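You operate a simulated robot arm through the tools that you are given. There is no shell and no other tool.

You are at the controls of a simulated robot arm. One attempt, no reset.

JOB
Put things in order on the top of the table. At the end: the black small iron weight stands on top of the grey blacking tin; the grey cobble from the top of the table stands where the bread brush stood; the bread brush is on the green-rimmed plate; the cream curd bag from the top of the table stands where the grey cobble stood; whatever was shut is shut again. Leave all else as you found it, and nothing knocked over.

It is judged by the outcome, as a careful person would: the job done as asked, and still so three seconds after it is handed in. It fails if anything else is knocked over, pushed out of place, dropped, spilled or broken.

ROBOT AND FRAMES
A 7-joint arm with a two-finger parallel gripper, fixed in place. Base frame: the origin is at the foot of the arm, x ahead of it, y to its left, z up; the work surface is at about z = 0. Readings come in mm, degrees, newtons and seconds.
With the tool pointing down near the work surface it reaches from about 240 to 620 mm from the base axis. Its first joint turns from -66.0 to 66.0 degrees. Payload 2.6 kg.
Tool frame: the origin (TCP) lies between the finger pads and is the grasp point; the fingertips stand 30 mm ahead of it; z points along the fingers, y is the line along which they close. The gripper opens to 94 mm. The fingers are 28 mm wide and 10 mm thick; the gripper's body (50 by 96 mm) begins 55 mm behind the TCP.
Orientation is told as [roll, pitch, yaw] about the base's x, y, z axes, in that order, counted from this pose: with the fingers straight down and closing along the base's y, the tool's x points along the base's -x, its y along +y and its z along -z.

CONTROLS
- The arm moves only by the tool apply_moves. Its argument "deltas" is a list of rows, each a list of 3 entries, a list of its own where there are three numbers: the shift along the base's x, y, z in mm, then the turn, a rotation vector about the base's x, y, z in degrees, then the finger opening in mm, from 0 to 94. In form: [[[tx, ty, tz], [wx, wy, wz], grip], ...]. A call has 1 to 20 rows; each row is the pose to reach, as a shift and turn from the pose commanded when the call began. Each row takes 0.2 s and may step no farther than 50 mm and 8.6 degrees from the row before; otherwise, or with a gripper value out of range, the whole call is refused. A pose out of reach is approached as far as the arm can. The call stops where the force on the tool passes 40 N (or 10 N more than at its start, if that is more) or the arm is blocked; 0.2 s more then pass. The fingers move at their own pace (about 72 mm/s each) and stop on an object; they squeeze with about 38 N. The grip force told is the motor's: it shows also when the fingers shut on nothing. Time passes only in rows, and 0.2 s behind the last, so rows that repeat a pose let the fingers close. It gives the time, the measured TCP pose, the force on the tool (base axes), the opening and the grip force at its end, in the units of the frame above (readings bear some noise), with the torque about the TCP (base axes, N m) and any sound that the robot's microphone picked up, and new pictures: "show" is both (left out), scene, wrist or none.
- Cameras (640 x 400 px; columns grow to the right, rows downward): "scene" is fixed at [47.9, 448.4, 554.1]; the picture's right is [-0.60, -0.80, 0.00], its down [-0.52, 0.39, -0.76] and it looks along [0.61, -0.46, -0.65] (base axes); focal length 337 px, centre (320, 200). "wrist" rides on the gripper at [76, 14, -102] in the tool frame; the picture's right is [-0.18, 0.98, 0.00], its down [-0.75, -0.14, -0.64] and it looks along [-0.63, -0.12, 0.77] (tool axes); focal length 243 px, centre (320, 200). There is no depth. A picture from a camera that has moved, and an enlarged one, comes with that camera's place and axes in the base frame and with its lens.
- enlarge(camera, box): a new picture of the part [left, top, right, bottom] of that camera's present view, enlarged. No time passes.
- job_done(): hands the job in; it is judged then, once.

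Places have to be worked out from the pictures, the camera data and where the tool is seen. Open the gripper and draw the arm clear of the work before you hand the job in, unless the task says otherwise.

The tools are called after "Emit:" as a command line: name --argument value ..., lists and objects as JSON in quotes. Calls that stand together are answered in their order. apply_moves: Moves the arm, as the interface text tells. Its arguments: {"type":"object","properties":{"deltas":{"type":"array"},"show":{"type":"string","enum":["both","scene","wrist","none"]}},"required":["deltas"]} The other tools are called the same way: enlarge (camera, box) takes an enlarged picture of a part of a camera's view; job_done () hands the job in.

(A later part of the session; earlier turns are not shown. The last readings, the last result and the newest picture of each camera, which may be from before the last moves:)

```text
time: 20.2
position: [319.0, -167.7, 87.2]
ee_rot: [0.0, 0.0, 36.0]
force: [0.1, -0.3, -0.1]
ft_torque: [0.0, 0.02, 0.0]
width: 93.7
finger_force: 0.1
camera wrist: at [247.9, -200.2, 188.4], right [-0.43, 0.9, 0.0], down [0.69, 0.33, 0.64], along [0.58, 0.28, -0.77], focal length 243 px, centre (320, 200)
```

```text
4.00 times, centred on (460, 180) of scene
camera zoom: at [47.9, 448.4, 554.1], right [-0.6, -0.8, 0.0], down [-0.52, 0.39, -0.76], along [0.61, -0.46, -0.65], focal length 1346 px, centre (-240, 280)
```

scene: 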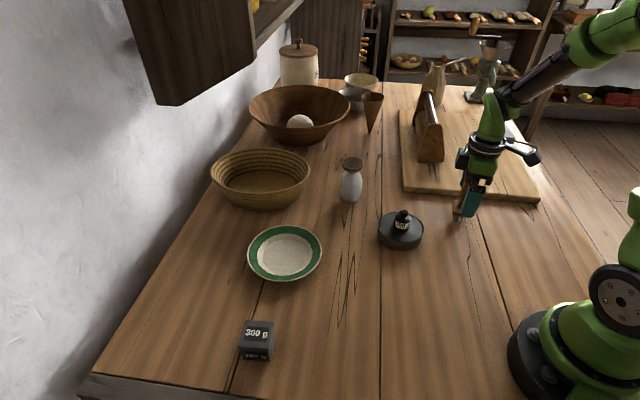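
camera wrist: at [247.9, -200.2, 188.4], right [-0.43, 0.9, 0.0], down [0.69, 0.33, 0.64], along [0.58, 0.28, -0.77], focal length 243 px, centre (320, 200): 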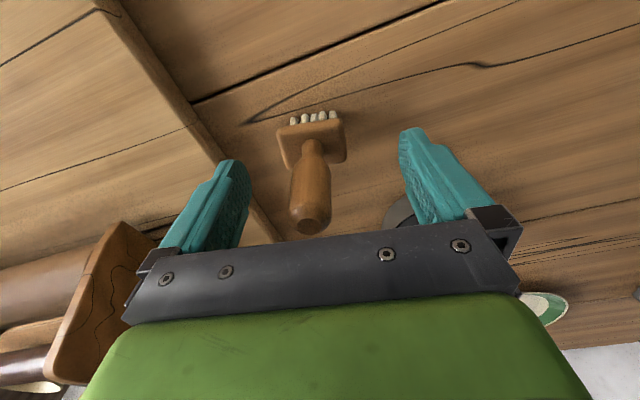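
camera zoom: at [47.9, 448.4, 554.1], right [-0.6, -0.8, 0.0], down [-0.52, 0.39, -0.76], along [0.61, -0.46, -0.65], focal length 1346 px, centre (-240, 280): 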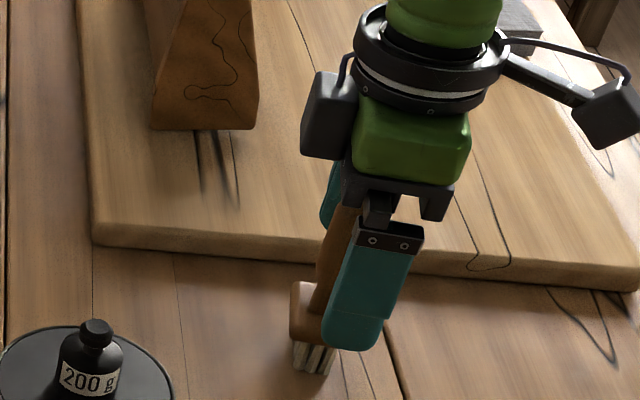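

The fingers straddle the handle; it sits about 4 mm toward the left finger, so I shift (2,-3.5) to centre and then close.

Emit:
apply_moves --deltas '[[[2, -3.5, 0], [0, 0, 0], 94], [[2, -3.5, 0], [0, 0, 0], 60], [[2, -3.5, 0], [0, 0, 0], 40], [[2, -3.5, 0], [0, 0, 0], 26], [[2, -3.5, 0], [0, 0, 0], 10], [[2, -3.5, 0], [0, 0, 0], 10], [[2, -3.5, 0], [0, 0, 0], 10]]'

```text
time: 21.8
position: [321.1, -170.1, 87.8]
ee_rot: [0.0, 0.0, 36.0]
force: [0.8, 0.0, 0.0]
ft_torque: [0.0, -0.02, 0.03]
width: 22.9
finger_force: 37.8
camera wrist: at [250.0, -203.9, 188.5], right [-0.43, 0.9, 0.0], down [0.69, 0.33, 0.64], along [0.58, 0.28, -0.77], focal length 243 px, centre (320, 200)
```

scene: 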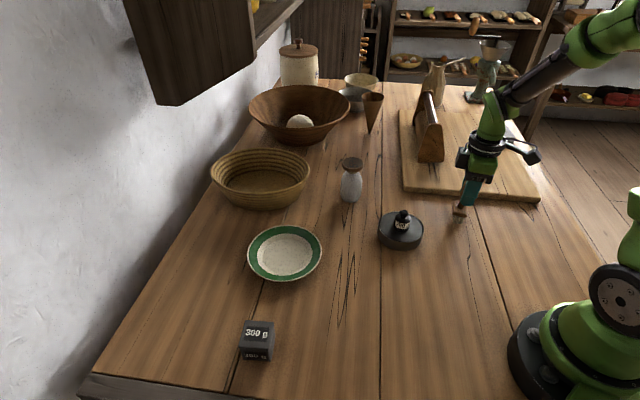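
wrist: 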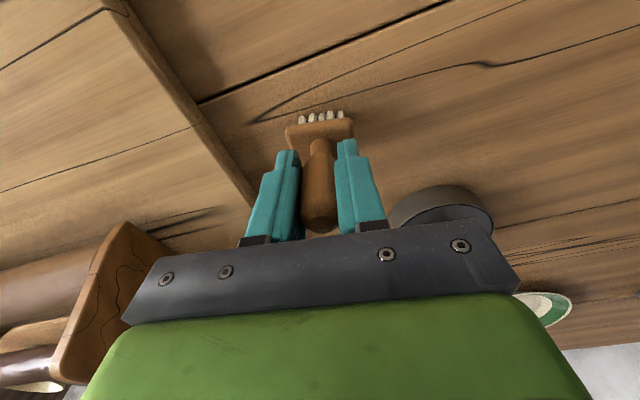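

Firm grip at 22.9 mm; brush spot noted as (321,-170). I lift 125 mm to clear the weight on the tin and carry the brush to above the plate.

Emit:
apply_moves --deltas '[[[0, 0, 40], [0, 0, 0], 10], [[0, 0, 85], [0, 0, 0], 10], [[0, 0, 125], [0, 0, 0], 10], [[14, 40, 125], [0, 0, 0], 10], [[28, 80, 125], [0, 0, 0], 10], [[42, 120, 125], [0, 0, 0], 10], [[56, 160, 125], [0, 0, 0], 10], [[70, 200, 125], [0, 0, 0], 10], [[84, 240, 125], [0, 0, 0], 10], [[98, 280, 125], [0, 0, 0], 10], [[112, 320, 125], [0, 0, 0], 10], [[126, 360, 125], [0, 0, 0], 10], [[139, 400, 125], [0, 0, 0], 10], [[139, 400, 125], [0, 0, 0], 10]]'

Emit:
enlarge --camera "scene" --box '[210, 150, 370, 290]'

```text
time: 24.8
position: [460.8, 230.1, 212.6]
ee_rot: [0.0, 0.1, 36.0]
force: [0.3, 0.3, -1.1]
ft_torque: [-0.02, -0.01, -0.02]
width: 22.6
finger_force: 37.7
camera wrist: at [390.6, 197.0, 314.3], right [-0.43, 0.9, 0.0], down [0.69, 0.33, 0.64], along [0.58, 0.27, -0.77], focal length 243 px, centre (320, 200)
```

scene: 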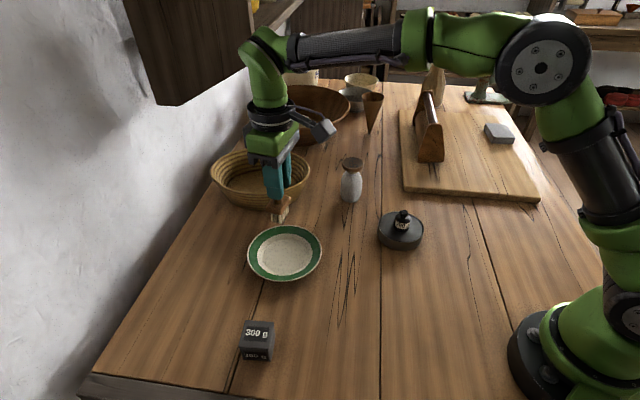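
wrist: 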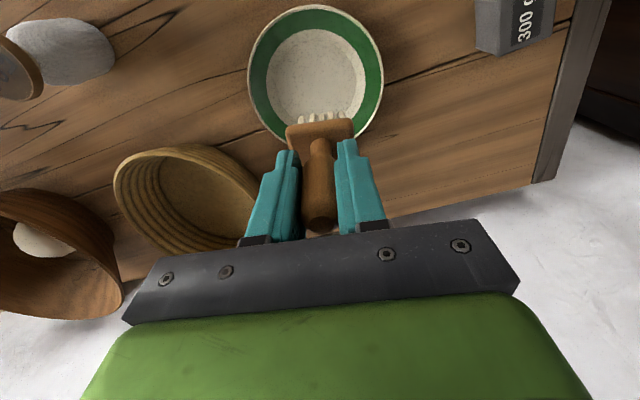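

```text
2.86 times, centred on (290, 220) of scene
camera zoom: at [47.9, 448.4, 554.1], right [-0.6, -0.8, 0.0], down [-0.52, 0.39, -0.76], along [0.61, -0.46, -0.65], focal length 962 px, centre (406, 143)
```

zoom: 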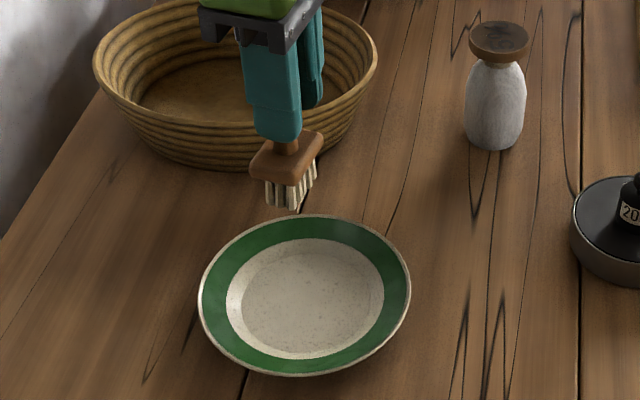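

Plate centre estimates from both views average about (459,226). I shift slightly and lower the brush to just above the plate.

Emit:
apply_moves --deltas '[[[-1.5, -4, -40], [0, 0, 0], 10], [[-1.5, -4, -80], [0, 0, 0], 10], [[-1.5, -4, -108], [0, 0, 0], 10], [[-1.5, -4, -110], [0, 0, 0], 10]]'

Emit:
enlarge --camera "scene" --box '[230, 180, 340, 290]'

```text
time: 25.8
position: [460.0, 224.9, 102.2]
ee_rot: [0.0, 0.0, 36.0]
force: [-0.4, 0.1, -0.4]
ft_torque: [0.0, -0.02, -0.02]
width: 22.6
finger_force: 37.6
camera wrist: at [389.8, 191.9, 203.9], right [-0.43, 0.9, 0.0], down [0.69, 0.33, 0.64], along [0.58, 0.28, -0.77], focal length 243 px, centre (320, 200)
```

scene: 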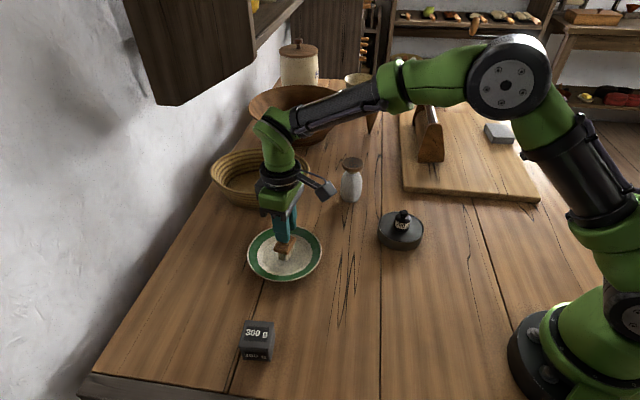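
wrist: 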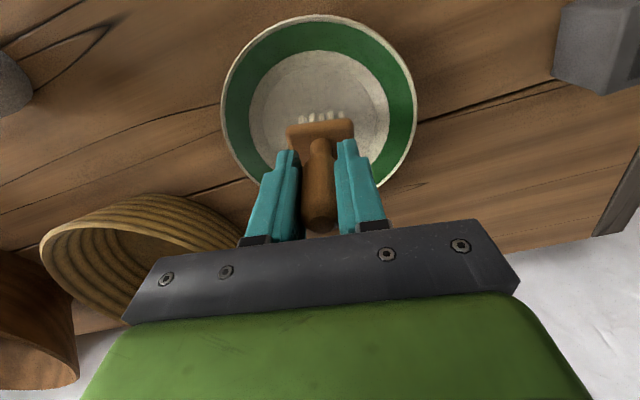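

```text
3.64 times, centred on (285, 235) of scene
camera zoom: at [47.9, 448.4, 554.1], right [-0.6, -0.8, 0.0], down [-0.52, 0.39, -0.76], along [0.61, -0.46, -0.65], focal length 1224 px, centre (447, 73)
```

zoom: 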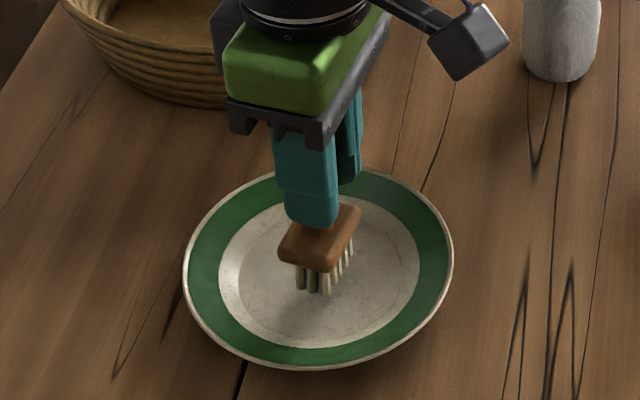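

The brush hangs near the plate's middle, some mm above it. I lower in small steps, watching the force.

Emit:
apply_moves --deltas '[[[0, 0, -1.5], [0, 0, 0], 10], [[0, 0, -3], [0, 0, 0], 10], [[0, 0, -4], [0, 0, 0], 10]]' --show "none"

```text
time: 26.6
position: [459.8, 226.0, 98.0]
ee_rot: [0.0, 0.0, 36.0]
force: [-0.7, 0.4, 0.0]
ft_torque: [0.01, 0.02, 0.0]
width: 22.8
finger_force: 37.9
```

No contact yet; I go on down in 1 mm steps.

Emit:
apply_moves --deltas '[[[0, 0, -1], [0, 0, 0], 10], [[0, 0, -2], [0, 0, 0], 10]]' --show "none"

```text
time: 27.2
position: [459.5, 225.2, 97.1]
ee_rot: [0.0, 0.0, 36.0]
force: [0.9, 0.0, -1.4]
ft_torque: [0.05, 0.03, 0.02]
width: 22.6
finger_force: 38.0
```

Emit:
apply_moves --deltas '[[[0, 0, -1], [0, 0, 0], 10], [[0, 0, -2], [0, 0, 0], 10]]' --show "scene"

Emit:
enlarge --camera "scene" --box '[240, 200, 330, 290]'

```text
time: 27.8
position: [459.8, 225.7, 93.5]
ee_rot: [-0.1, 0.0, 35.9]
force: [0.4, -0.1, -0.6]
ft_torque: [-0.05, -0.01, -0.05]
width: 22.6
finger_force: 37.9
```

scene: 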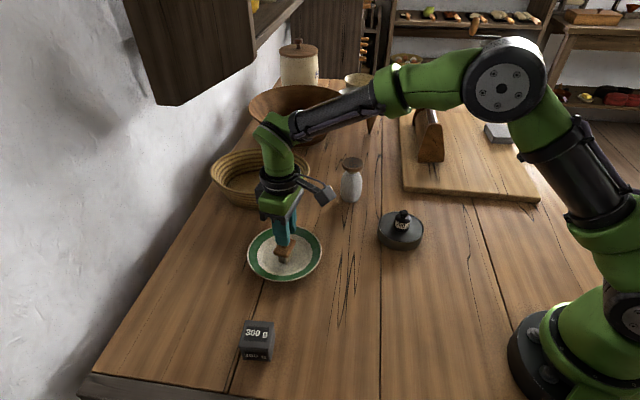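

```text
4.44 times, centred on (285, 245) of scene
camera zoom: at [47.9, 448.4, 554.1], right [-0.6, -0.8, 0.0], down [-0.52, 0.39, -0.76], along [0.61, -0.46, -0.65], focal length 1496 px, centre (476, 0)
```

zoom: 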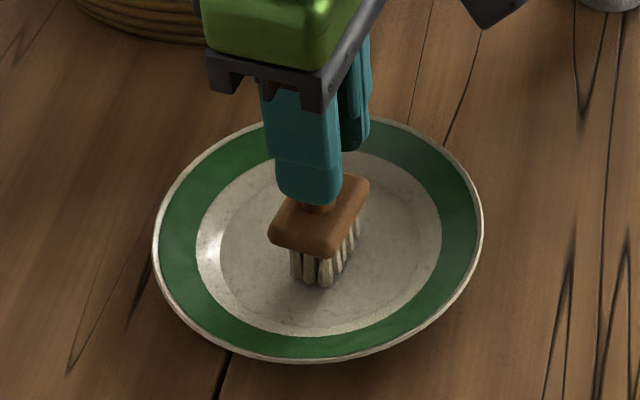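

Very near the plate now by the shadow, still no contact force. One more pair of 1 mm steps.

Emit:
apply_moves --deltas '[[[0, 0, -1], [0, 0, 0], 10], [[0, 0, -1.5], [0, 0, 0], 10]]' --show "none"

```text
time: 28.4
position: [458.5, 224.8, 93.0]
ee_rot: [0.0, 0.0, 36.0]
force: [-0.6, 0.5, -1.1]
ft_torque: [0.02, -0.01, 0.01]
width: 22.6
finger_force: 38.6
```

Emit:
apply_moves --deltas '[[[0, 0, -1], [0, 0, 0], 10], [[0, 0, -1.5], [0, 0, 0], 10]]' --show "none"

```text
time: 29.0
position: [459.9, 225.6, 91.5]
ee_rot: [0.0, 0.0, 35.9]
force: [-4.6, -1.8, 13.8]
ft_torque: [-0.26, 0.48, -0.02]
width: 22.9
finger_force: 38.1
```

Contact at TCP z ≈ 91.5 (14 N). I ease up 0.7 mm, then open gently and look.

Emit:
apply_moves --deltas '[[[0, 0, 0.7], [0, 0, 0], 10], [[0, 0, 0.7], [0, 0, 0], 26], [[0, 0, 0.7], [0, 0, 0], 32], [[0, 0, 0.7], [0, 0, 0], 45], [[0, 0, 0.7], [0, 0, 0], 60], [[0, 0, 0.7], [0, 0, 0], 60]]'

Emit:
enlarge --camera "scene" --box '[240, 190, 330, 290]'

```text
time: 30.4
position: [459.5, 224.9, 92.0]
ee_rot: [0.0, 0.0, 36.0]
force: [-0.2, -0.5, -0.8]
ft_torque: [0.0, 0.0, 0.01]
width: 60.0
finger_force: 0.1
camera wrist: at [389.2, 192.7, 193.3], right [-0.43, 0.9, 0.0], down [0.69, 0.33, 0.64], along [0.58, 0.28, -0.77], focal length 243 px, centre (320, 200)
```

scene: 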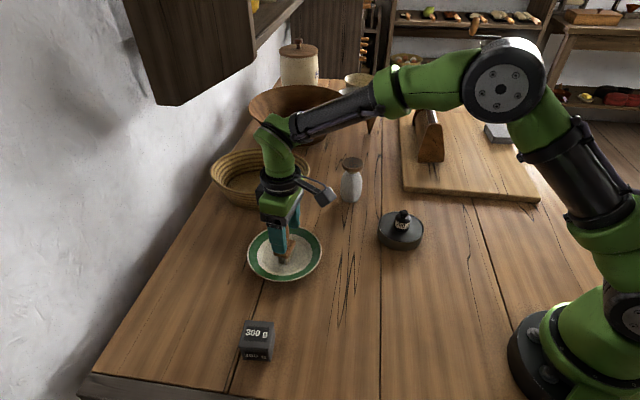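
wrist: 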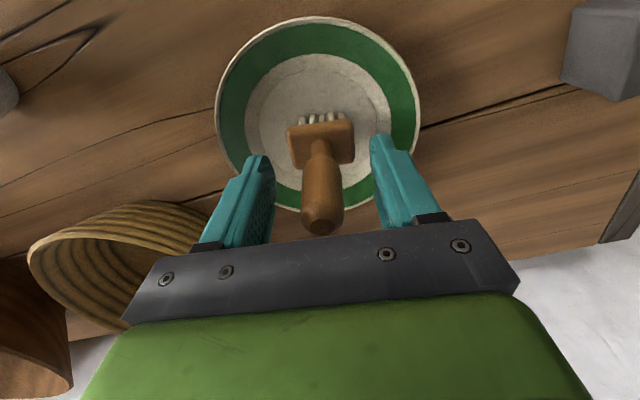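

```text
4.00 times, centred on (285, 240) of scene
camera zoom: at [47.9, 448.4, 554.1], right [-0.6, -0.8, 0.0], down [-0.52, 0.39, -0.76], along [0.61, -0.46, -0.65], focal length 1346 px, centre (460, 40)
```

zoom: 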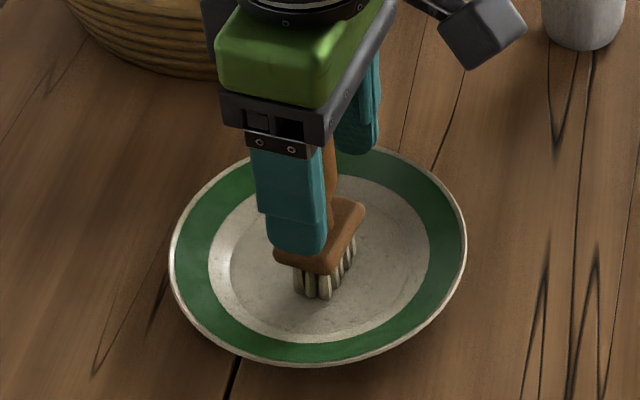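

The brush stands freely on the plate. I rise straight up, then move over to the grey cobble block at (322,368), turning the gripper to its 49.5° faces.

Emit:
apply_moves --deltas '[[[0, 0, 40], [0, 0, 0], 60], [[0, 0, 85], [0, 0, 0], 60], [[0, 0, 125], [0, 0, 0], 94], [[-30, 31, 125], [0, 0, 4], 94], [[-60, 62, 120], [0, 0, 8], 94], [[-90, 93, 100], [0, 0, 12], 94], [[-120, 124, 75], [0, 0, 13.5], 94], [[-137.5, 143, 50], [0, 0, 13.5], 94], [[-137.5, 143, 40], [0, 0, 13.5], 94]]'

Emit:
enlarge --camera "wrist" --box '[230, 40, 410, 220]'

Emit:
enlarge --camera "scene" --box '[230, 190, 440, 300]'

```text
time: 32.4
position: [322.5, 366.9, 132.7]
ee_rot: [0.0, 0.0, 49.5]
force: [0.3, 0.6, 0.1]
ft_torque: [0.01, 0.02, -0.02]
width: 94.3
finger_force: 0.1
camera wrist: at [262.1, 318.9, 233.2], right [-0.63, 0.78, 0.0], down [0.6, 0.48, 0.64], along [0.5, 0.4, -0.77], focal length 243 px, centre (320, 200)
```

scene: 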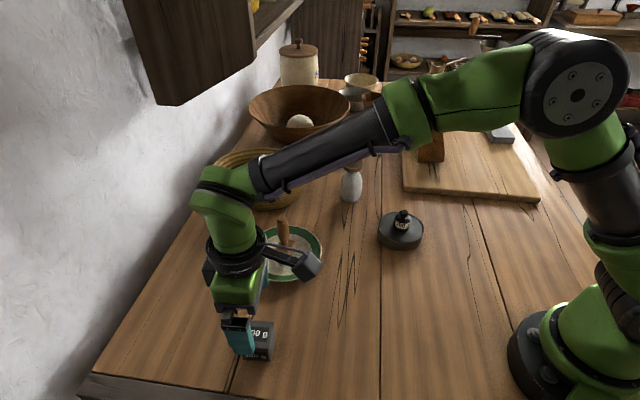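
wrist: 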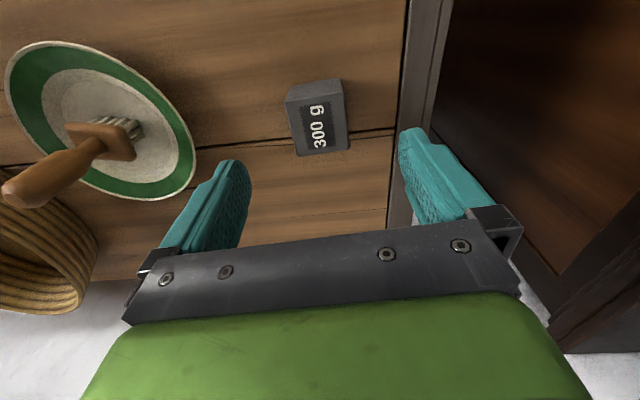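

```text
2.22 times, centred on (320, 130) of wrist
camera zoom: at [262.1, 318.9, 233.2], right [-0.63, 0.78, 0.0], down [0.6, 0.48, 0.64], along [0.5, 0.4, -0.77], focal length 539 px, centre (320, 356)
```

zoom: 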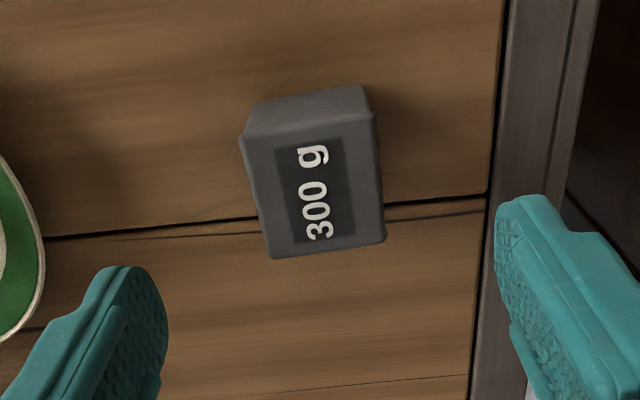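

```text
3.05 times, centred on (335, 245) of scene
camera zoom: at [47.9, 448.4, 554.1], right [-0.6, -0.8, 0.0], down [-0.52, 0.39, -0.76], along [0.61, -0.46, -0.65], focal length 1026 px, centre (274, 63)
```

zoom: 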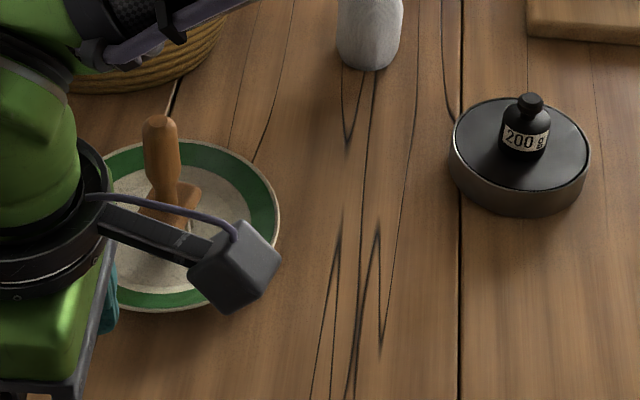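

The block's faces line up with the fingers and its centre is at about (323,368) under the TCP. I descend around it and close.

Emit:
apply_moves --deltas '[[[0.5, 1, -40], [0, 0, 0], 94], [[0.5, 1, -80], [0, 0, 0], 94], [[0.5, 1, -96], [0, 0, 0], 94], [[0.5, 1, -96], [0, 0, 0], 60], [[0.5, 1, -96], [0, 0, 0], 40], [[0.5, 1, -96], [0, 0, 0], 30], [[0.5, 1, -96], [0, 0, 0], 30], [[0.5, 1, -96], [0, 0, 0], 30]]'

```text
time: 34.2
position: [322.4, 368.8, 35.8]
ee_rot: [0.0, 0.1, 49.5]
force: [0.3, -0.3, -0.4]
ft_torque: [-0.02, -0.01, 0.0]
width: 52.0
finger_force: 38.6
camera wrist: at [262.6, 320.3, 137.4], right [-0.63, 0.78, 0.0], down [0.6, 0.48, 0.64], along [0.5, 0.4, -0.77], focal length 243 px, centre (320, 200)
```

scene: 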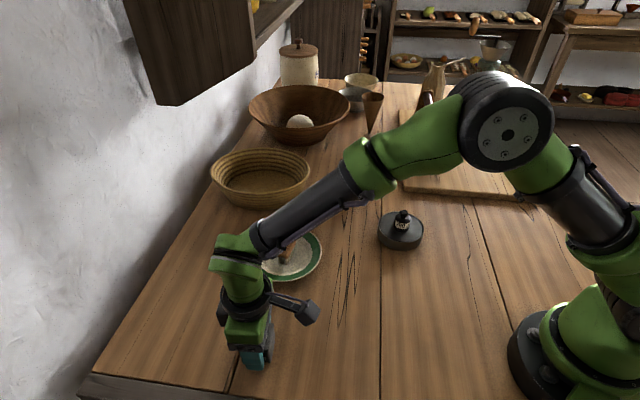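
wrist: 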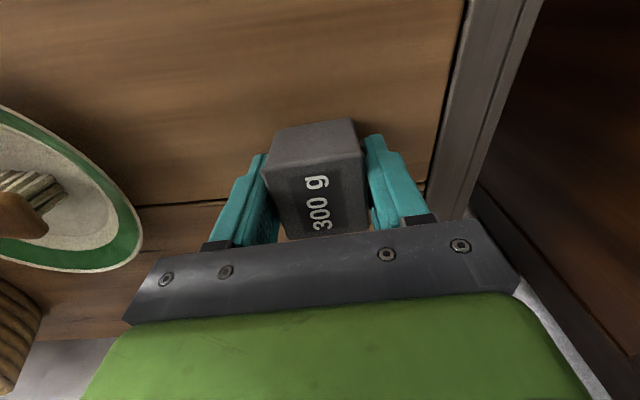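

Gripped at 52 mm. I lift 40 mm and read the load to check its mass.

Emit:
apply_moves --deltas '[[[0, 0, 20], [0, 0, 0], 30], [[0, 0, 40], [0, 0, 0], 30], [[0, 0, 40], [0, 0, 0], 30], [[0, 0, 40], [0, 0, 0], 30]]'

Emit:
enlarge --camera "wrist" --box '[200, 80, 440, 260]'

```text
time: 35.2
position: [323.3, 369.6, 76.5]
ee_rot: [0.0, 0.0, 49.4]
force: [-0.5, 0.3, -2.9]
ft_torque: [-0.01, 0.0, -0.02]
width: 52.1
finger_force: 38.0
camera wrist: at [262.5, 321.3, 177.9], right [-0.63, 0.78, 0.0], down [0.6, 0.48, 0.64], along [0.5, 0.4, -0.77], focal length 243 px, centre (320, 200)
```

scene: 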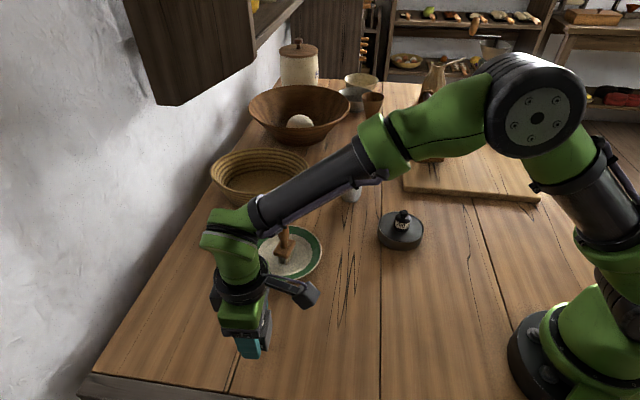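
wrist: 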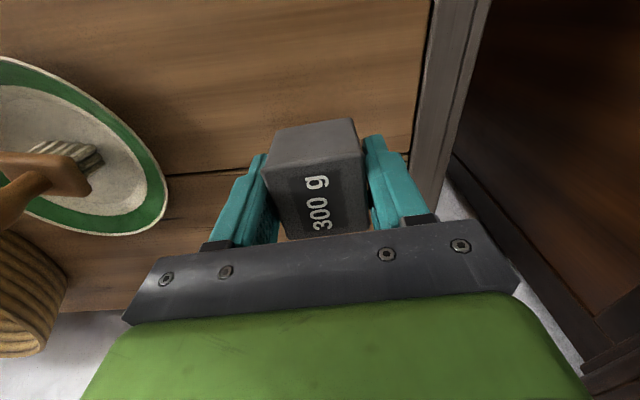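

```text
2.22 times, centred on (320, 170) of wrist
camera zoom: at [262.5, 321.3, 177.9], right [-0.63, 0.78, 0.0], down [0.6, 0.48, 0.64], along [0.5, 0.4, -0.77], focal length 539 px, centre (320, 267)
```

zoom: 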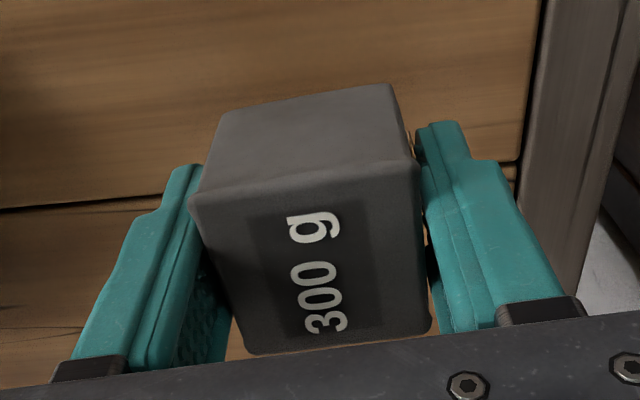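

Load ≈ 2.9 N, i.e. 300 g for about 110 cm³ — stone, so this is the cobble. I lift it high and carry it to the brush's old place at (321,-170).

Emit:
apply_moves --deltas '[[[0, 0, 45], [0, 0, 0], 30], [[0, 0, 90], [0, 0, 0], 30], [[0, -45, 100], [0, 0, 0], 30], [[0, -90, 100], [0, 0, 0], 30], [[0, -135, 100], [0, 0, 0], 30], [[0, -180, 100], [0, 0, 0], 30], [[0, -225, 100], [0, 0, 0], 30], [[0, -270, 100], [0, 0, 0], 30], [[0, -315, 100], [0, 0, 0], 30], [[-1, -360, 100], [0, 0, 0], 30], [[-1, -405, 100], [0, 0, 0], 30], [[-1, -450, 100], [0, 0, 0], 30], [[-1, -495, 100], [0, 0, 0], 30], [[-1, -538, 100], [0, 0, 0], 30], [[-1, -538, 100], [0, 0, 0], 30]]'

```text
time: 38.4
position: [323.1, -167.7, 177.8]
ee_rot: [0.0, 0.0, 49.5]
force: [0.0, -0.1, -2.2]
ft_torque: [0.01, 0.0, -0.01]
width: 52.3
finger_force: 38.3
camera wrist: at [262.3, -216.4, 279.3], right [-0.63, 0.78, 0.0], down [0.6, 0.48, 0.64], along [0.5, 0.4, -0.77], focal length 243 px, centre (320, 200)
```

scene: 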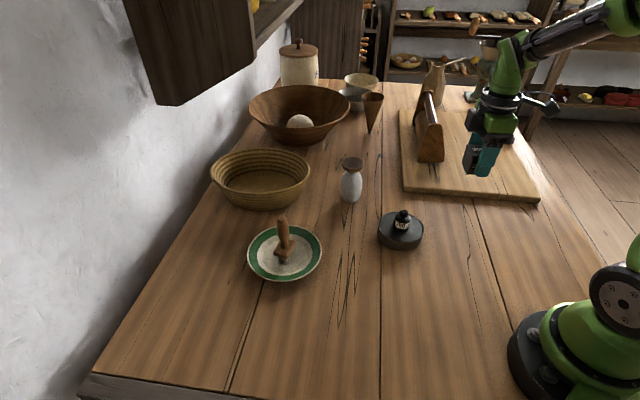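
wrist: 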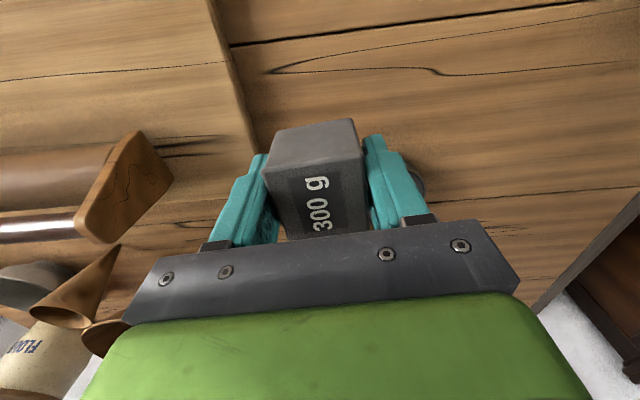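

Above the spot at (323,-168); I correct by (-1.5,-2.5) and descend to a few mm above the table.

Emit:
apply_moves --deltas '[[[-1.5, -2.5, -40], [0, 0, 0], 30], [[-1.5, -2.5, -80], [0, 0, 0], 30], [[-1.5, -2.5, -115], [0, 0, 0], 30], [[-1.5, -2.5, -134], [0, 0, 0], 30], [[-1.5, -2.5, -136], [0, 0, 0], 30]]'

Emit:
enlarge --camera "scene" --box '[400, 140, 520, 240]'

```text
time: 39.6
position: [320.1, -171.8, 39.9]
ee_rot: [0.0, 0.0, 49.5]
force: [0.1, 0.2, -3.4]
ft_torque: [-0.03, -0.01, 0.02]
width: 52.0
finger_force: 38.1
camera wrist: at [258.7, -219.7, 141.4], right [-0.63, 0.78, 0.0], down [0.6, 0.48, 0.64], along [0.5, 0.4, -0.77], focal length 243 px, centre (320, 200)
```

scene: 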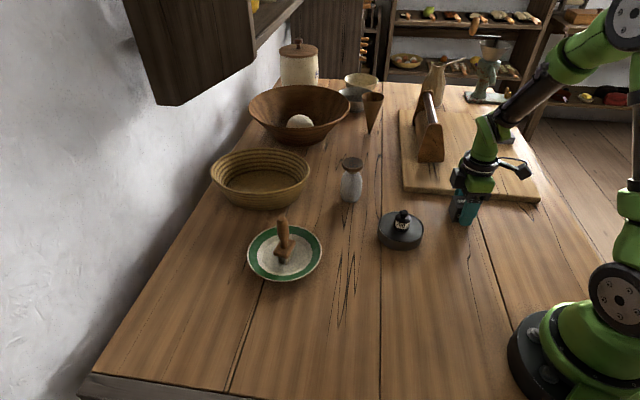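
wrist: 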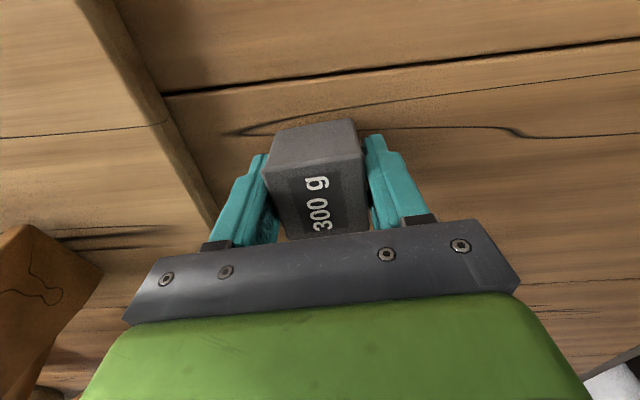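

```text
4.00 times, centred on (460, 190) of scene
camera zoom: at [47.9, 448.4, 554.1], right [-0.6, -0.8, 0.0], down [-0.52, 0.39, -0.76], along [0.61, -0.46, -0.65], focal length 1346 px, centre (-240, 240)
```

zoom: 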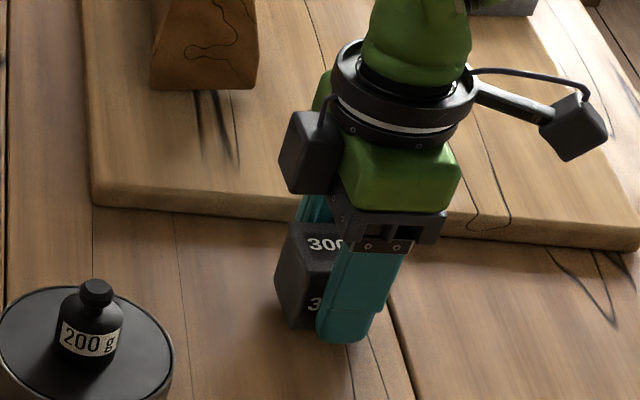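

Close above the table at the right place. I lower in 1 mm steps until touchdown.

Emit:
apply_moves --deltas '[[[1, 1, -1], [0, 0, 0], 30], [[1, 1, -2], [0, 0, 0], 30], [[1, 1, -3], [0, 0, 0], 30]]' --show "none"

```text
time: 40.4
position: [320.5, -170.1, 36.9]
ee_rot: [0.0, 0.0, 49.5]
force: [0.0, -0.2, -2.8]
ft_torque: [-0.01, 0.04, 0.01]
width: 52.2
finger_force: 38.1
```

Emit:
apply_moves --deltas '[[[0, 0, -1], [0, 0, 0], 30], [[0, 0, -2], [0, 0, 0], 30]]' --show "none"

```text
time: 41.0
position: [322.0, -170.5, 35.8]
ee_rot: [0.0, 0.0, 49.4]
force: [-0.6, 0.4, -0.4]
ft_torque: [0.09, 0.05, 0.0]
width: 52.1
finger_force: 37.9
```

The load has gone from the tool: the cobble is touching the table. I go 0.4 mm further and open gently.

Emit:
apply_moves --deltas '[[[0, 0, -0.4], [0, 0, 0], 30], [[0, 0, -0.4], [0, 0, 0], 54], [[0, 0, -0.4], [0, 0, 0], 62], [[0, 0, -0.4], [0, 0, 0], 76], [[0, 0, -0.4], [0, 0, 0], 90], [[0, 0, -0.4], [0, 0, 0], 90]]'

```text
time: 42.4
position: [320.6, -171.6, 34.7]
ee_rot: [0.1, 0.0, 49.5]
force: [-0.2, -0.7, 0.1]
ft_torque: [0.01, -0.02, -0.03]
width: 89.9
finger_force: 0.1
camera wrist: at [260.7, -218.7, 136.2], right [-0.63, 0.78, 0.0], down [0.6, 0.48, 0.64], along [0.5, 0.4, -0.77], focal length 243 px, centre (320, 200)
```

scene: 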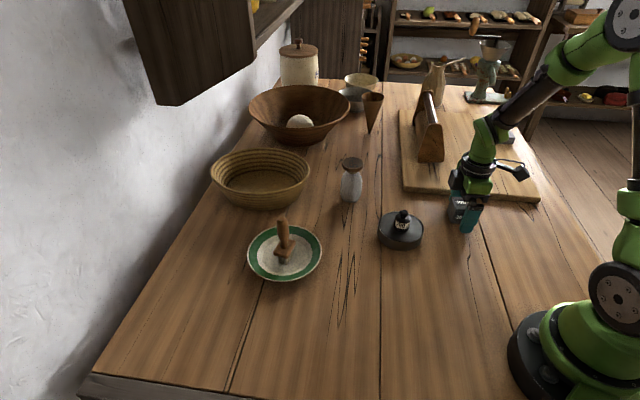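
wrist: 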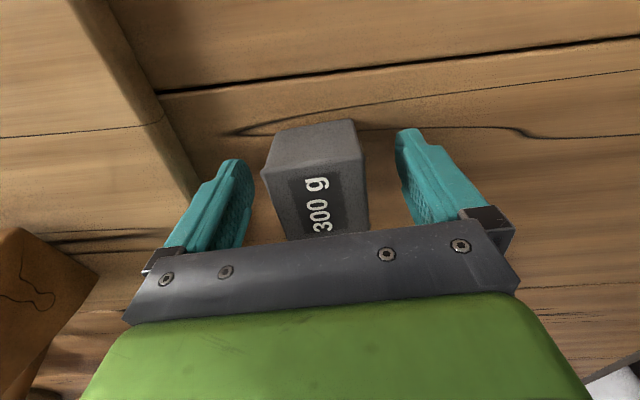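

The cobble stands alone now. I rise, turn back to yaw 0, and hover over the curd bag at (528,-8).

Emit:
apply_moves --deltas '[[[0, 0, 45], [0, 0, 0], 94], [[0, 0, 90], [0, 0, 0], 94], [[0, 0, 135], [0, 0, -5], 94], [[20, 15, 170], [0, 0, -12], 94], [[50, 39, 175], [0, 0, -19], 94], [[80, 62, 175], [0, 0, -26], 94], [[110, 85, 175], [0, 0, -33], 94], [[140, 108, 175], [0, 0, -40], 94], [[175, 135, 175], [0, 0, -46], 94], [[207, 162, 175], [0, 0, -49.5], 94], [[207, 162, 175], [0, 0, -49.5], 94]]'

Emit:
enlarge --camera "wrist" --box '[220, 30, 420, 230]'

Emit:
enlarge --camera "scene" --box '[380, 160, 520, 260]'

```text
time: 44.8
position: [528.1, -6.8, 210.0]
ee_rot: [-0.1, 0.1, -0.1]
force: [-0.4, 0.7, 0.8]
ft_torque: [0.02, 0.0, -0.03]
width: 93.9
finger_force: 0.1
camera wrist: at [451.4, 7.6, 311.3], right [0.19, 0.98, 0.0], down [0.75, -0.14, 0.64], along [0.63, -0.12, -0.77], focal length 243 px, centre (320, 200)
```

scene: 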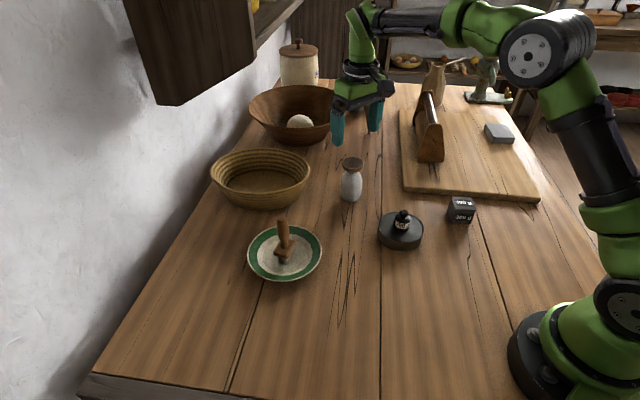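
wrist: 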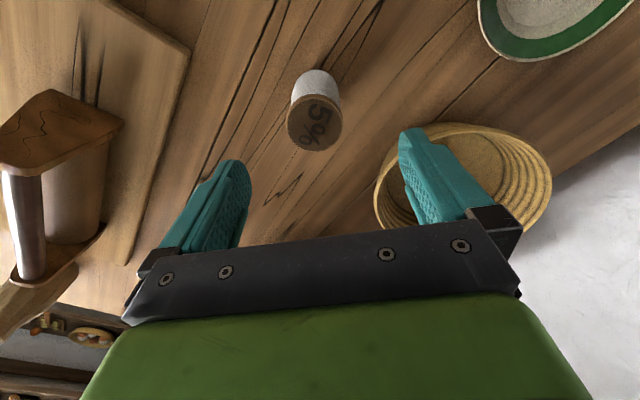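

```text
2.00 times, centred on (320, 130) of wrist
camera zoom: at [451.4, 7.6, 311.3], right [0.19, 0.98, 0.0], down [0.75, -0.14, 0.64], along [0.63, -0.12, -0.77], focal length 485 px, centre (320, 340)
```

zoom: 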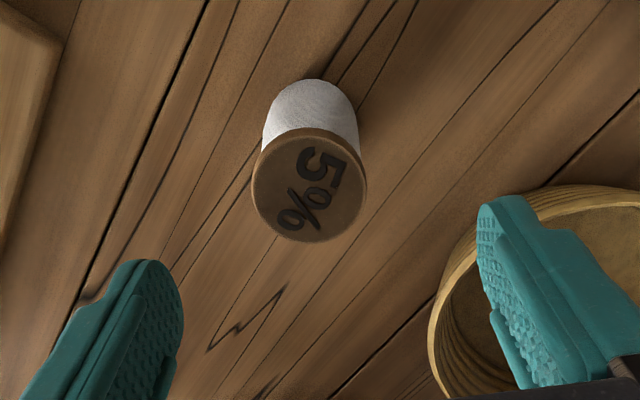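

```text
4.00 times, centred on (450, 210) of scene
camera zoom: at [47.9, 448.4, 554.1], right [-0.6, -0.8, 0.0], down [-0.52, 0.39, -0.76], along [0.61, -0.46, -0.65], focal length 1346 px, centre (-200, 160)
```

zoom: 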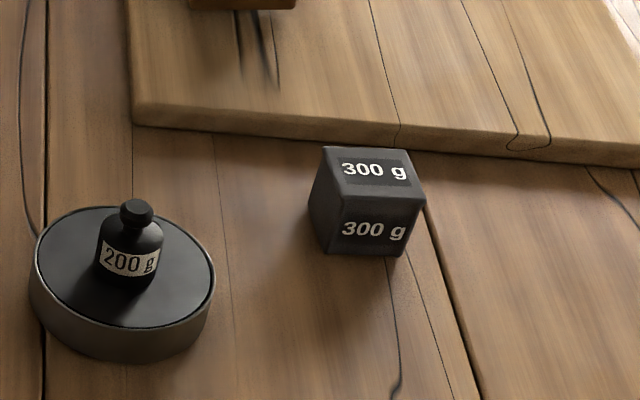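

The cobble stands upright in its new place. The curd bag's cap centres at about (532,-12), top ~104 mm; I shift (4.5,-5) and descend partway with fingers open on both sides, then look.

Emit:
apply_moves --deltas '[[[4.5, -5, 0], [0, 0, 0], 94], [[4.5, -5, -40], [0, 0, 0], 94], [[4.5, -5, -75], [0, 0, 0], 94], [[4.5, -5, -75], [0, 0, 0], 94]]'

Emit:
enlarge --camera "scene" --box '[300, 110, 410, 220]'

Emit:
enlarge --camera "wrist" --box '[200, 50, 440, 260]'

```text
time: 45.8
position: [532.1, -9.5, 133.2]
ee_rot: [0.0, 0.1, -0.1]
force: [0.2, 1.3, 0.0]
ft_torque: [-0.02, 0.02, -0.01]
width: 93.9
finger_force: 0.0
camera wrist: at [455.5, 3.6, 235.1], right [0.18, 0.98, 0.0], down [0.75, -0.14, 0.64], along [0.63, -0.12, -0.77], focal length 243 px, centre (320, 200)
```

scene: 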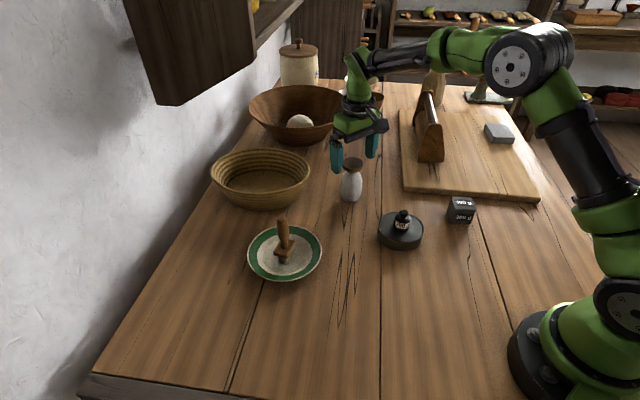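
wrist: 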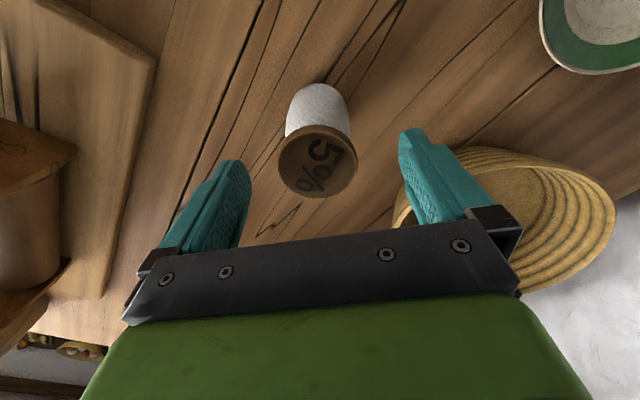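

```text
3.64 times, centred on (355, 165) of scene
camera zoom: at [47.9, 448.4, 554.1], right [-0.6, -0.8, 0.0], down [-0.52, 0.39, -0.76], along [0.61, -0.46, -0.65], focal length 1224 px, centre (193, 327)
```

zoom: 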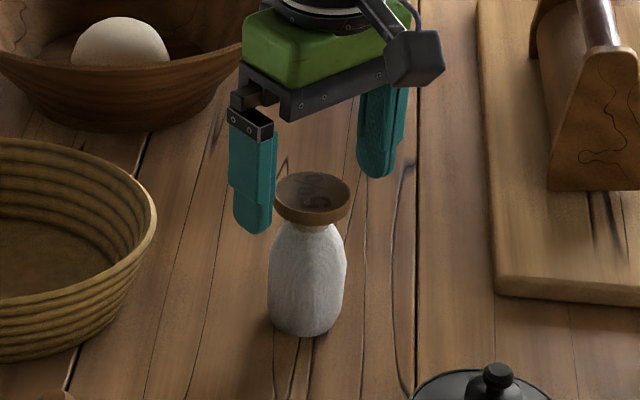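

```text
1.90 times, centred on (320, 155) of wrist
camera zoom: at [455.5, 3.6, 235.1], right [0.18, 0.98, 0.0], down [0.75, -0.14, 0.64], along [0.63, -0.12, -0.77], focal length 462 px, centre (320, 286)
```

zoom: 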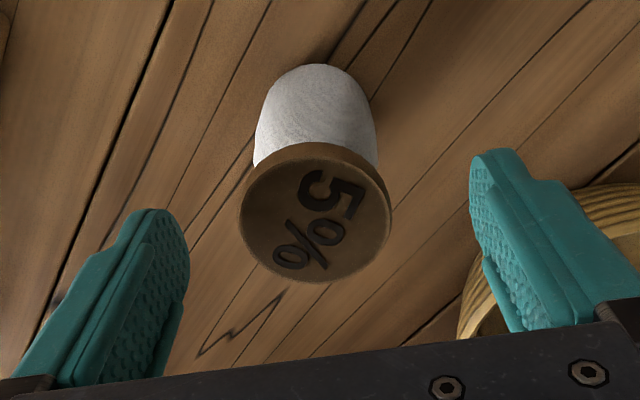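

Only ~2 mm off; I shift (2,-2), descend to TCP z ≈ 58 (gripper body stays above the cap), and close on the bag's body.

Emit:
apply_moves --deltas '[[[2, -2, 0], [0, 0, 0], 94], [[2, -2, -40], [0, 0, 0], 94], [[2, -2, -75], [0, 0, 0], 94], [[2, -2, -75], [0, 0, 0], 94]]'

Emit:
enlarge --camera "scene" --box '[300, 110, 410, 220]'

Emit:
enlarge --camera "wrist" --box '[200, 50, 440, 260]'

```text
time: 46.8
position: [535.1, -16.9, 59.4]
ee_rot: [0.0, 0.0, -0.1]
force: [-0.6, 0.7, -0.1]
ft_torque: [0.03, -0.01, 0.03]
width: 94.3
finger_force: 0.1
camera wrist: at [458.2, -0.7, 161.0], right [0.18, 0.98, 0.0], down [0.75, -0.14, 0.64], along [0.63, -0.12, -0.77], focal length 243 px, centre (320, 200)
```

scene: 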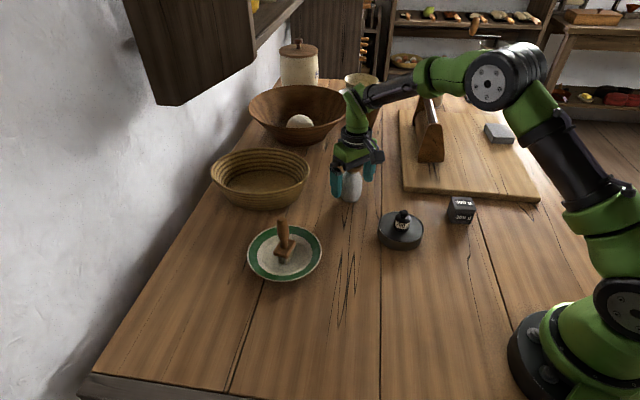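
wrist: 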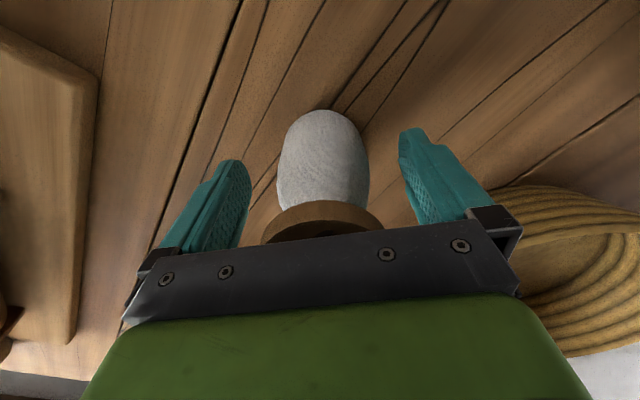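

```text
3.64 times, centred on (355, 165) of scene
camera zoom: at [47.9, 448.4, 554.1], right [-0.6, -0.8, 0.0], down [-0.52, 0.39, -0.76], along [0.61, -0.46, -0.65], focal length 1224 px, centre (193, 327)
```

zoom: 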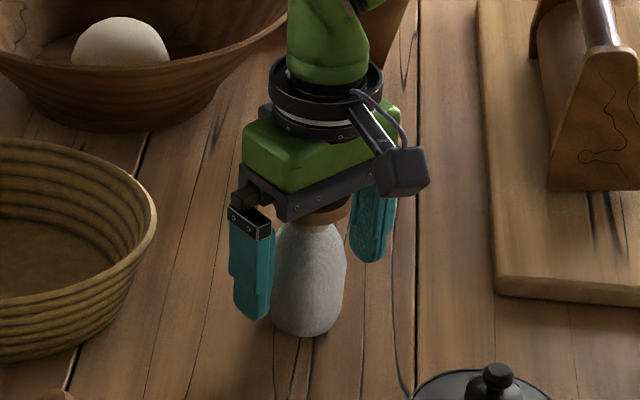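

```text
1.90 times, centred on (320, 155) of wrist
camera zoom: at [458.2, -0.7, 161.0], right [0.18, 0.98, 0.0], down [0.75, -0.14, 0.64], along [0.63, -0.12, -0.77], focal length 462 px, centre (320, 286)
```

zoom: 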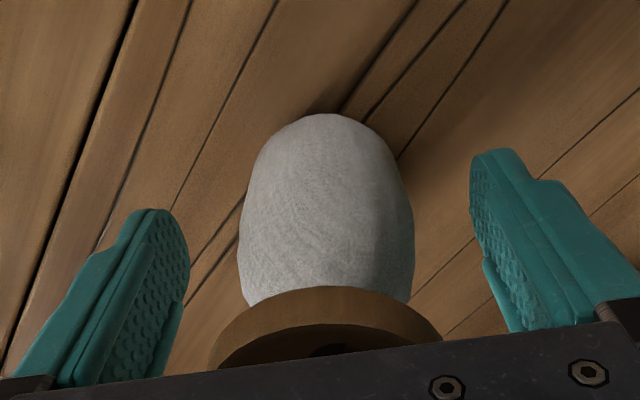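

The bag is nearly centred between the fingers (about 1 mm off). I close gently on it.

Emit:
apply_moves --deltas '[[[0, 1, 0], [0, 0, 0], 80], [[0, 1, 0], [0, 0, 0], 68], [[0, 1, 0], [0, 0, 0], 60], [[0, 1, 0], [0, 0, 0], 52], [[0, 1, 0], [0, 0, 0], 46], [[0, 1, 0], [0, 0, 0], 40], [[0, 1, 0], [0, 0, 0], 40]]'

```text
time: 48.4
position: [534.6, -13.4, 58.4]
ee_rot: [0.0, 0.0, 0.0]
force: [-0.3, 1.0, 0.9]
ft_torque: [-0.04, 0.02, 0.03]
width: 55.1
finger_force: 37.8
camera wrist: at [458.4, 0.5, 161.3], right [0.18, 0.98, 0.0], down [0.75, -0.14, 0.64], along [0.63, -0.12, -0.77], focal length 243 px, centre (320, 200)
```

scene: 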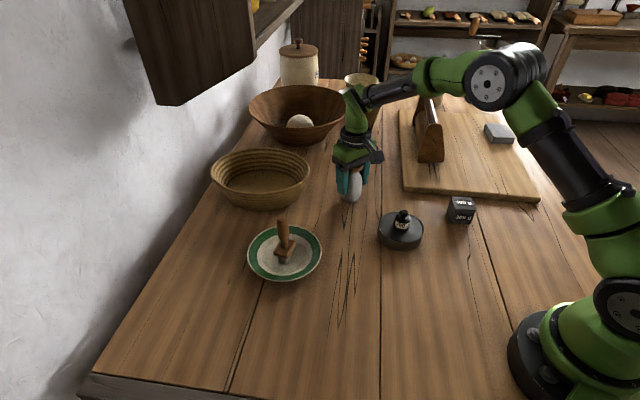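
wrist: 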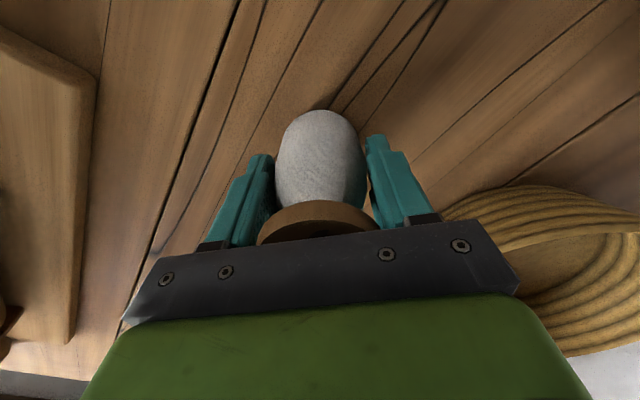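

Gripped at 55 mm, firm. I lift a little and check the load and that nothing slips.

Emit:
apply_moves --deltas '[[[0, 0, 15], [0, 0, 0], 40], [[0, 0, 30], [0, 0, 0], 40], [[0, 0, 30], [0, 0, 0], 40]]'

Emit:
enlarge --camera "scene" --box '[300, 110, 410, 220]'

```text
time: 49.2
position: [533.3, -14.8, 89.2]
ee_rot: [0.0, -0.1, -0.1]
force: [0.8, 0.7, -2.4]
ft_torque: [0.0, -0.03, 0.01]
width: 55.3
finger_force: 37.7
camera wrist: at [458.0, 0.2, 191.2], right [0.18, 0.98, 0.0], down [0.75, -0.14, 0.64], along [0.63, -0.12, -0.77], focal length 243 px, centre (320, 200)
```

scene: 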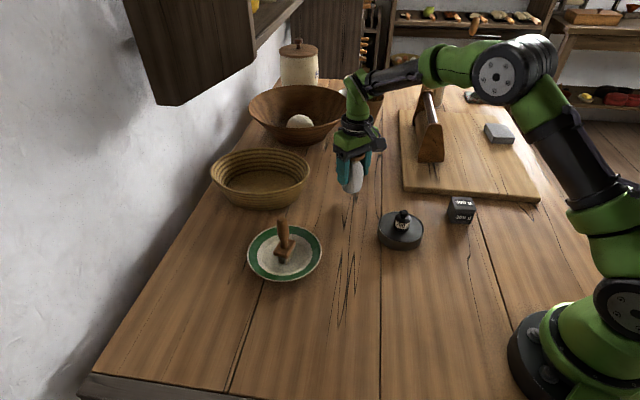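
wrist: 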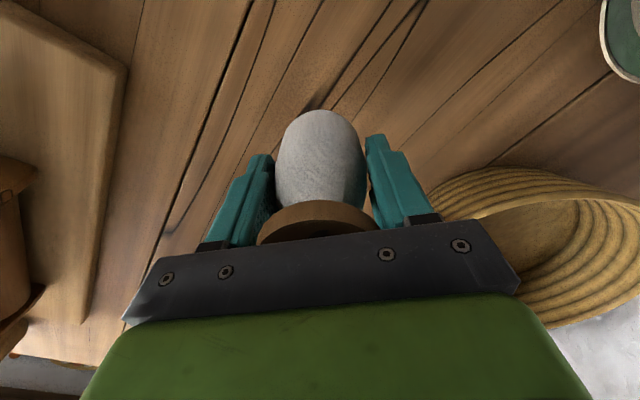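

```text
3.64 times, centred on (355, 165) of scene
camera zoom: at [47.9, 448.4, 554.1], right [-0.6, -0.8, 0.0], down [-0.52, 0.39, -0.76], along [0.61, -0.46, -0.65], focal length 1224 px, centre (193, 327)
```

zoom: 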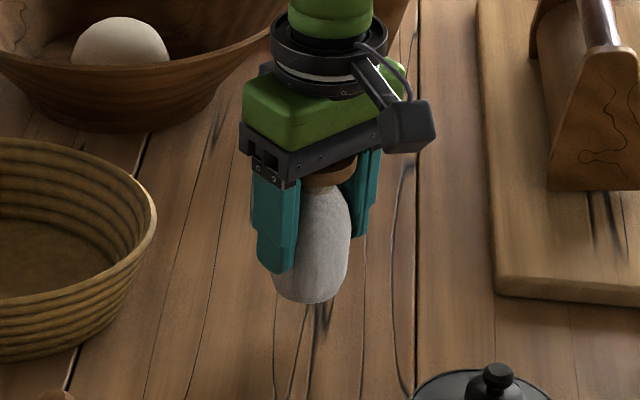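

Held upright with ~2.4 N. I lift so the bag's foot clears the brush on the plate, and carry it to the cobble's old place at (323,368).

Emit:
apply_moves --deltas '[[[0, 0, 40], [0, 0, 0], 40], [[0, 0, 80], [0, 0, 0], 40], [[0, 0, 120], [0, 0, 0], 40], [[-21, 38, 122], [0, 0, 0], 40], [[-42, 76, 122], [0, 0, 0], 40], [[-63, 114, 122], [0, 0, 0], 40], [[-84, 152, 122], [0, 0, 0], 40], [[-105, 190, 122], [0, 0, 0], 40], [[-126, 228, 122], [0, 0, 0], 40], [[-147, 266, 122], [0, 0, 0], 40], [[-168, 304, 122], [0, 0, 0], 40], [[-189, 342, 122], [0, 0, 0], 40], [[-211, 382, 122], [0, 0, 0], 40], [[-211, 382, 122], [0, 0, 0], 40]]'

```text
time: 52.2
position: [323.8, 369.2, 207.9]
ee_rot: [0.0, 0.0, 0.0]
force: [-0.1, 0.0, -2.9]
ft_torque: [-0.02, 0.01, -0.05]
width: 55.0
finger_force: 37.8
camera wrist: at [246.2, 383.8, 311.7], right [0.18, 0.98, 0.0], down [0.75, -0.14, 0.64], along [0.63, -0.12, -0.77], focal length 243 px, centre (320, 200)
```

scene: 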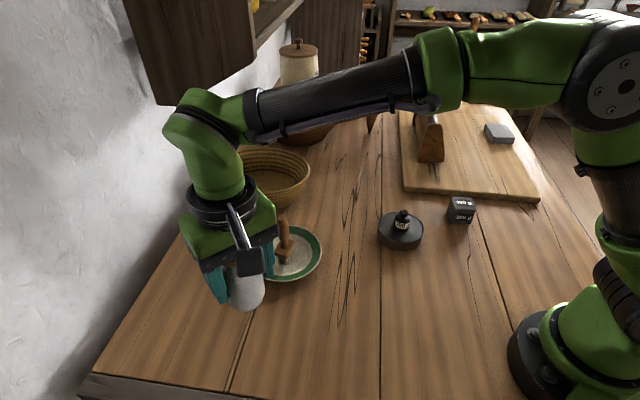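
wrist: 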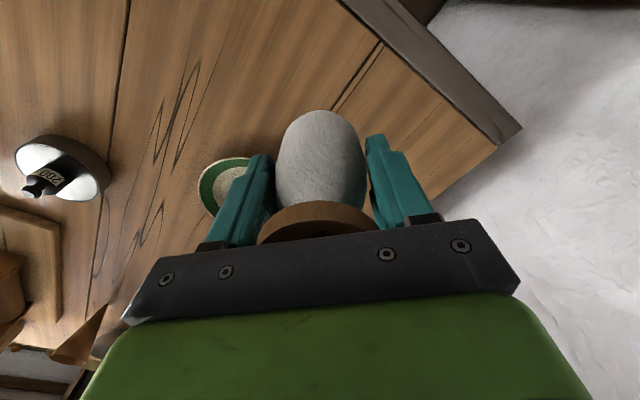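

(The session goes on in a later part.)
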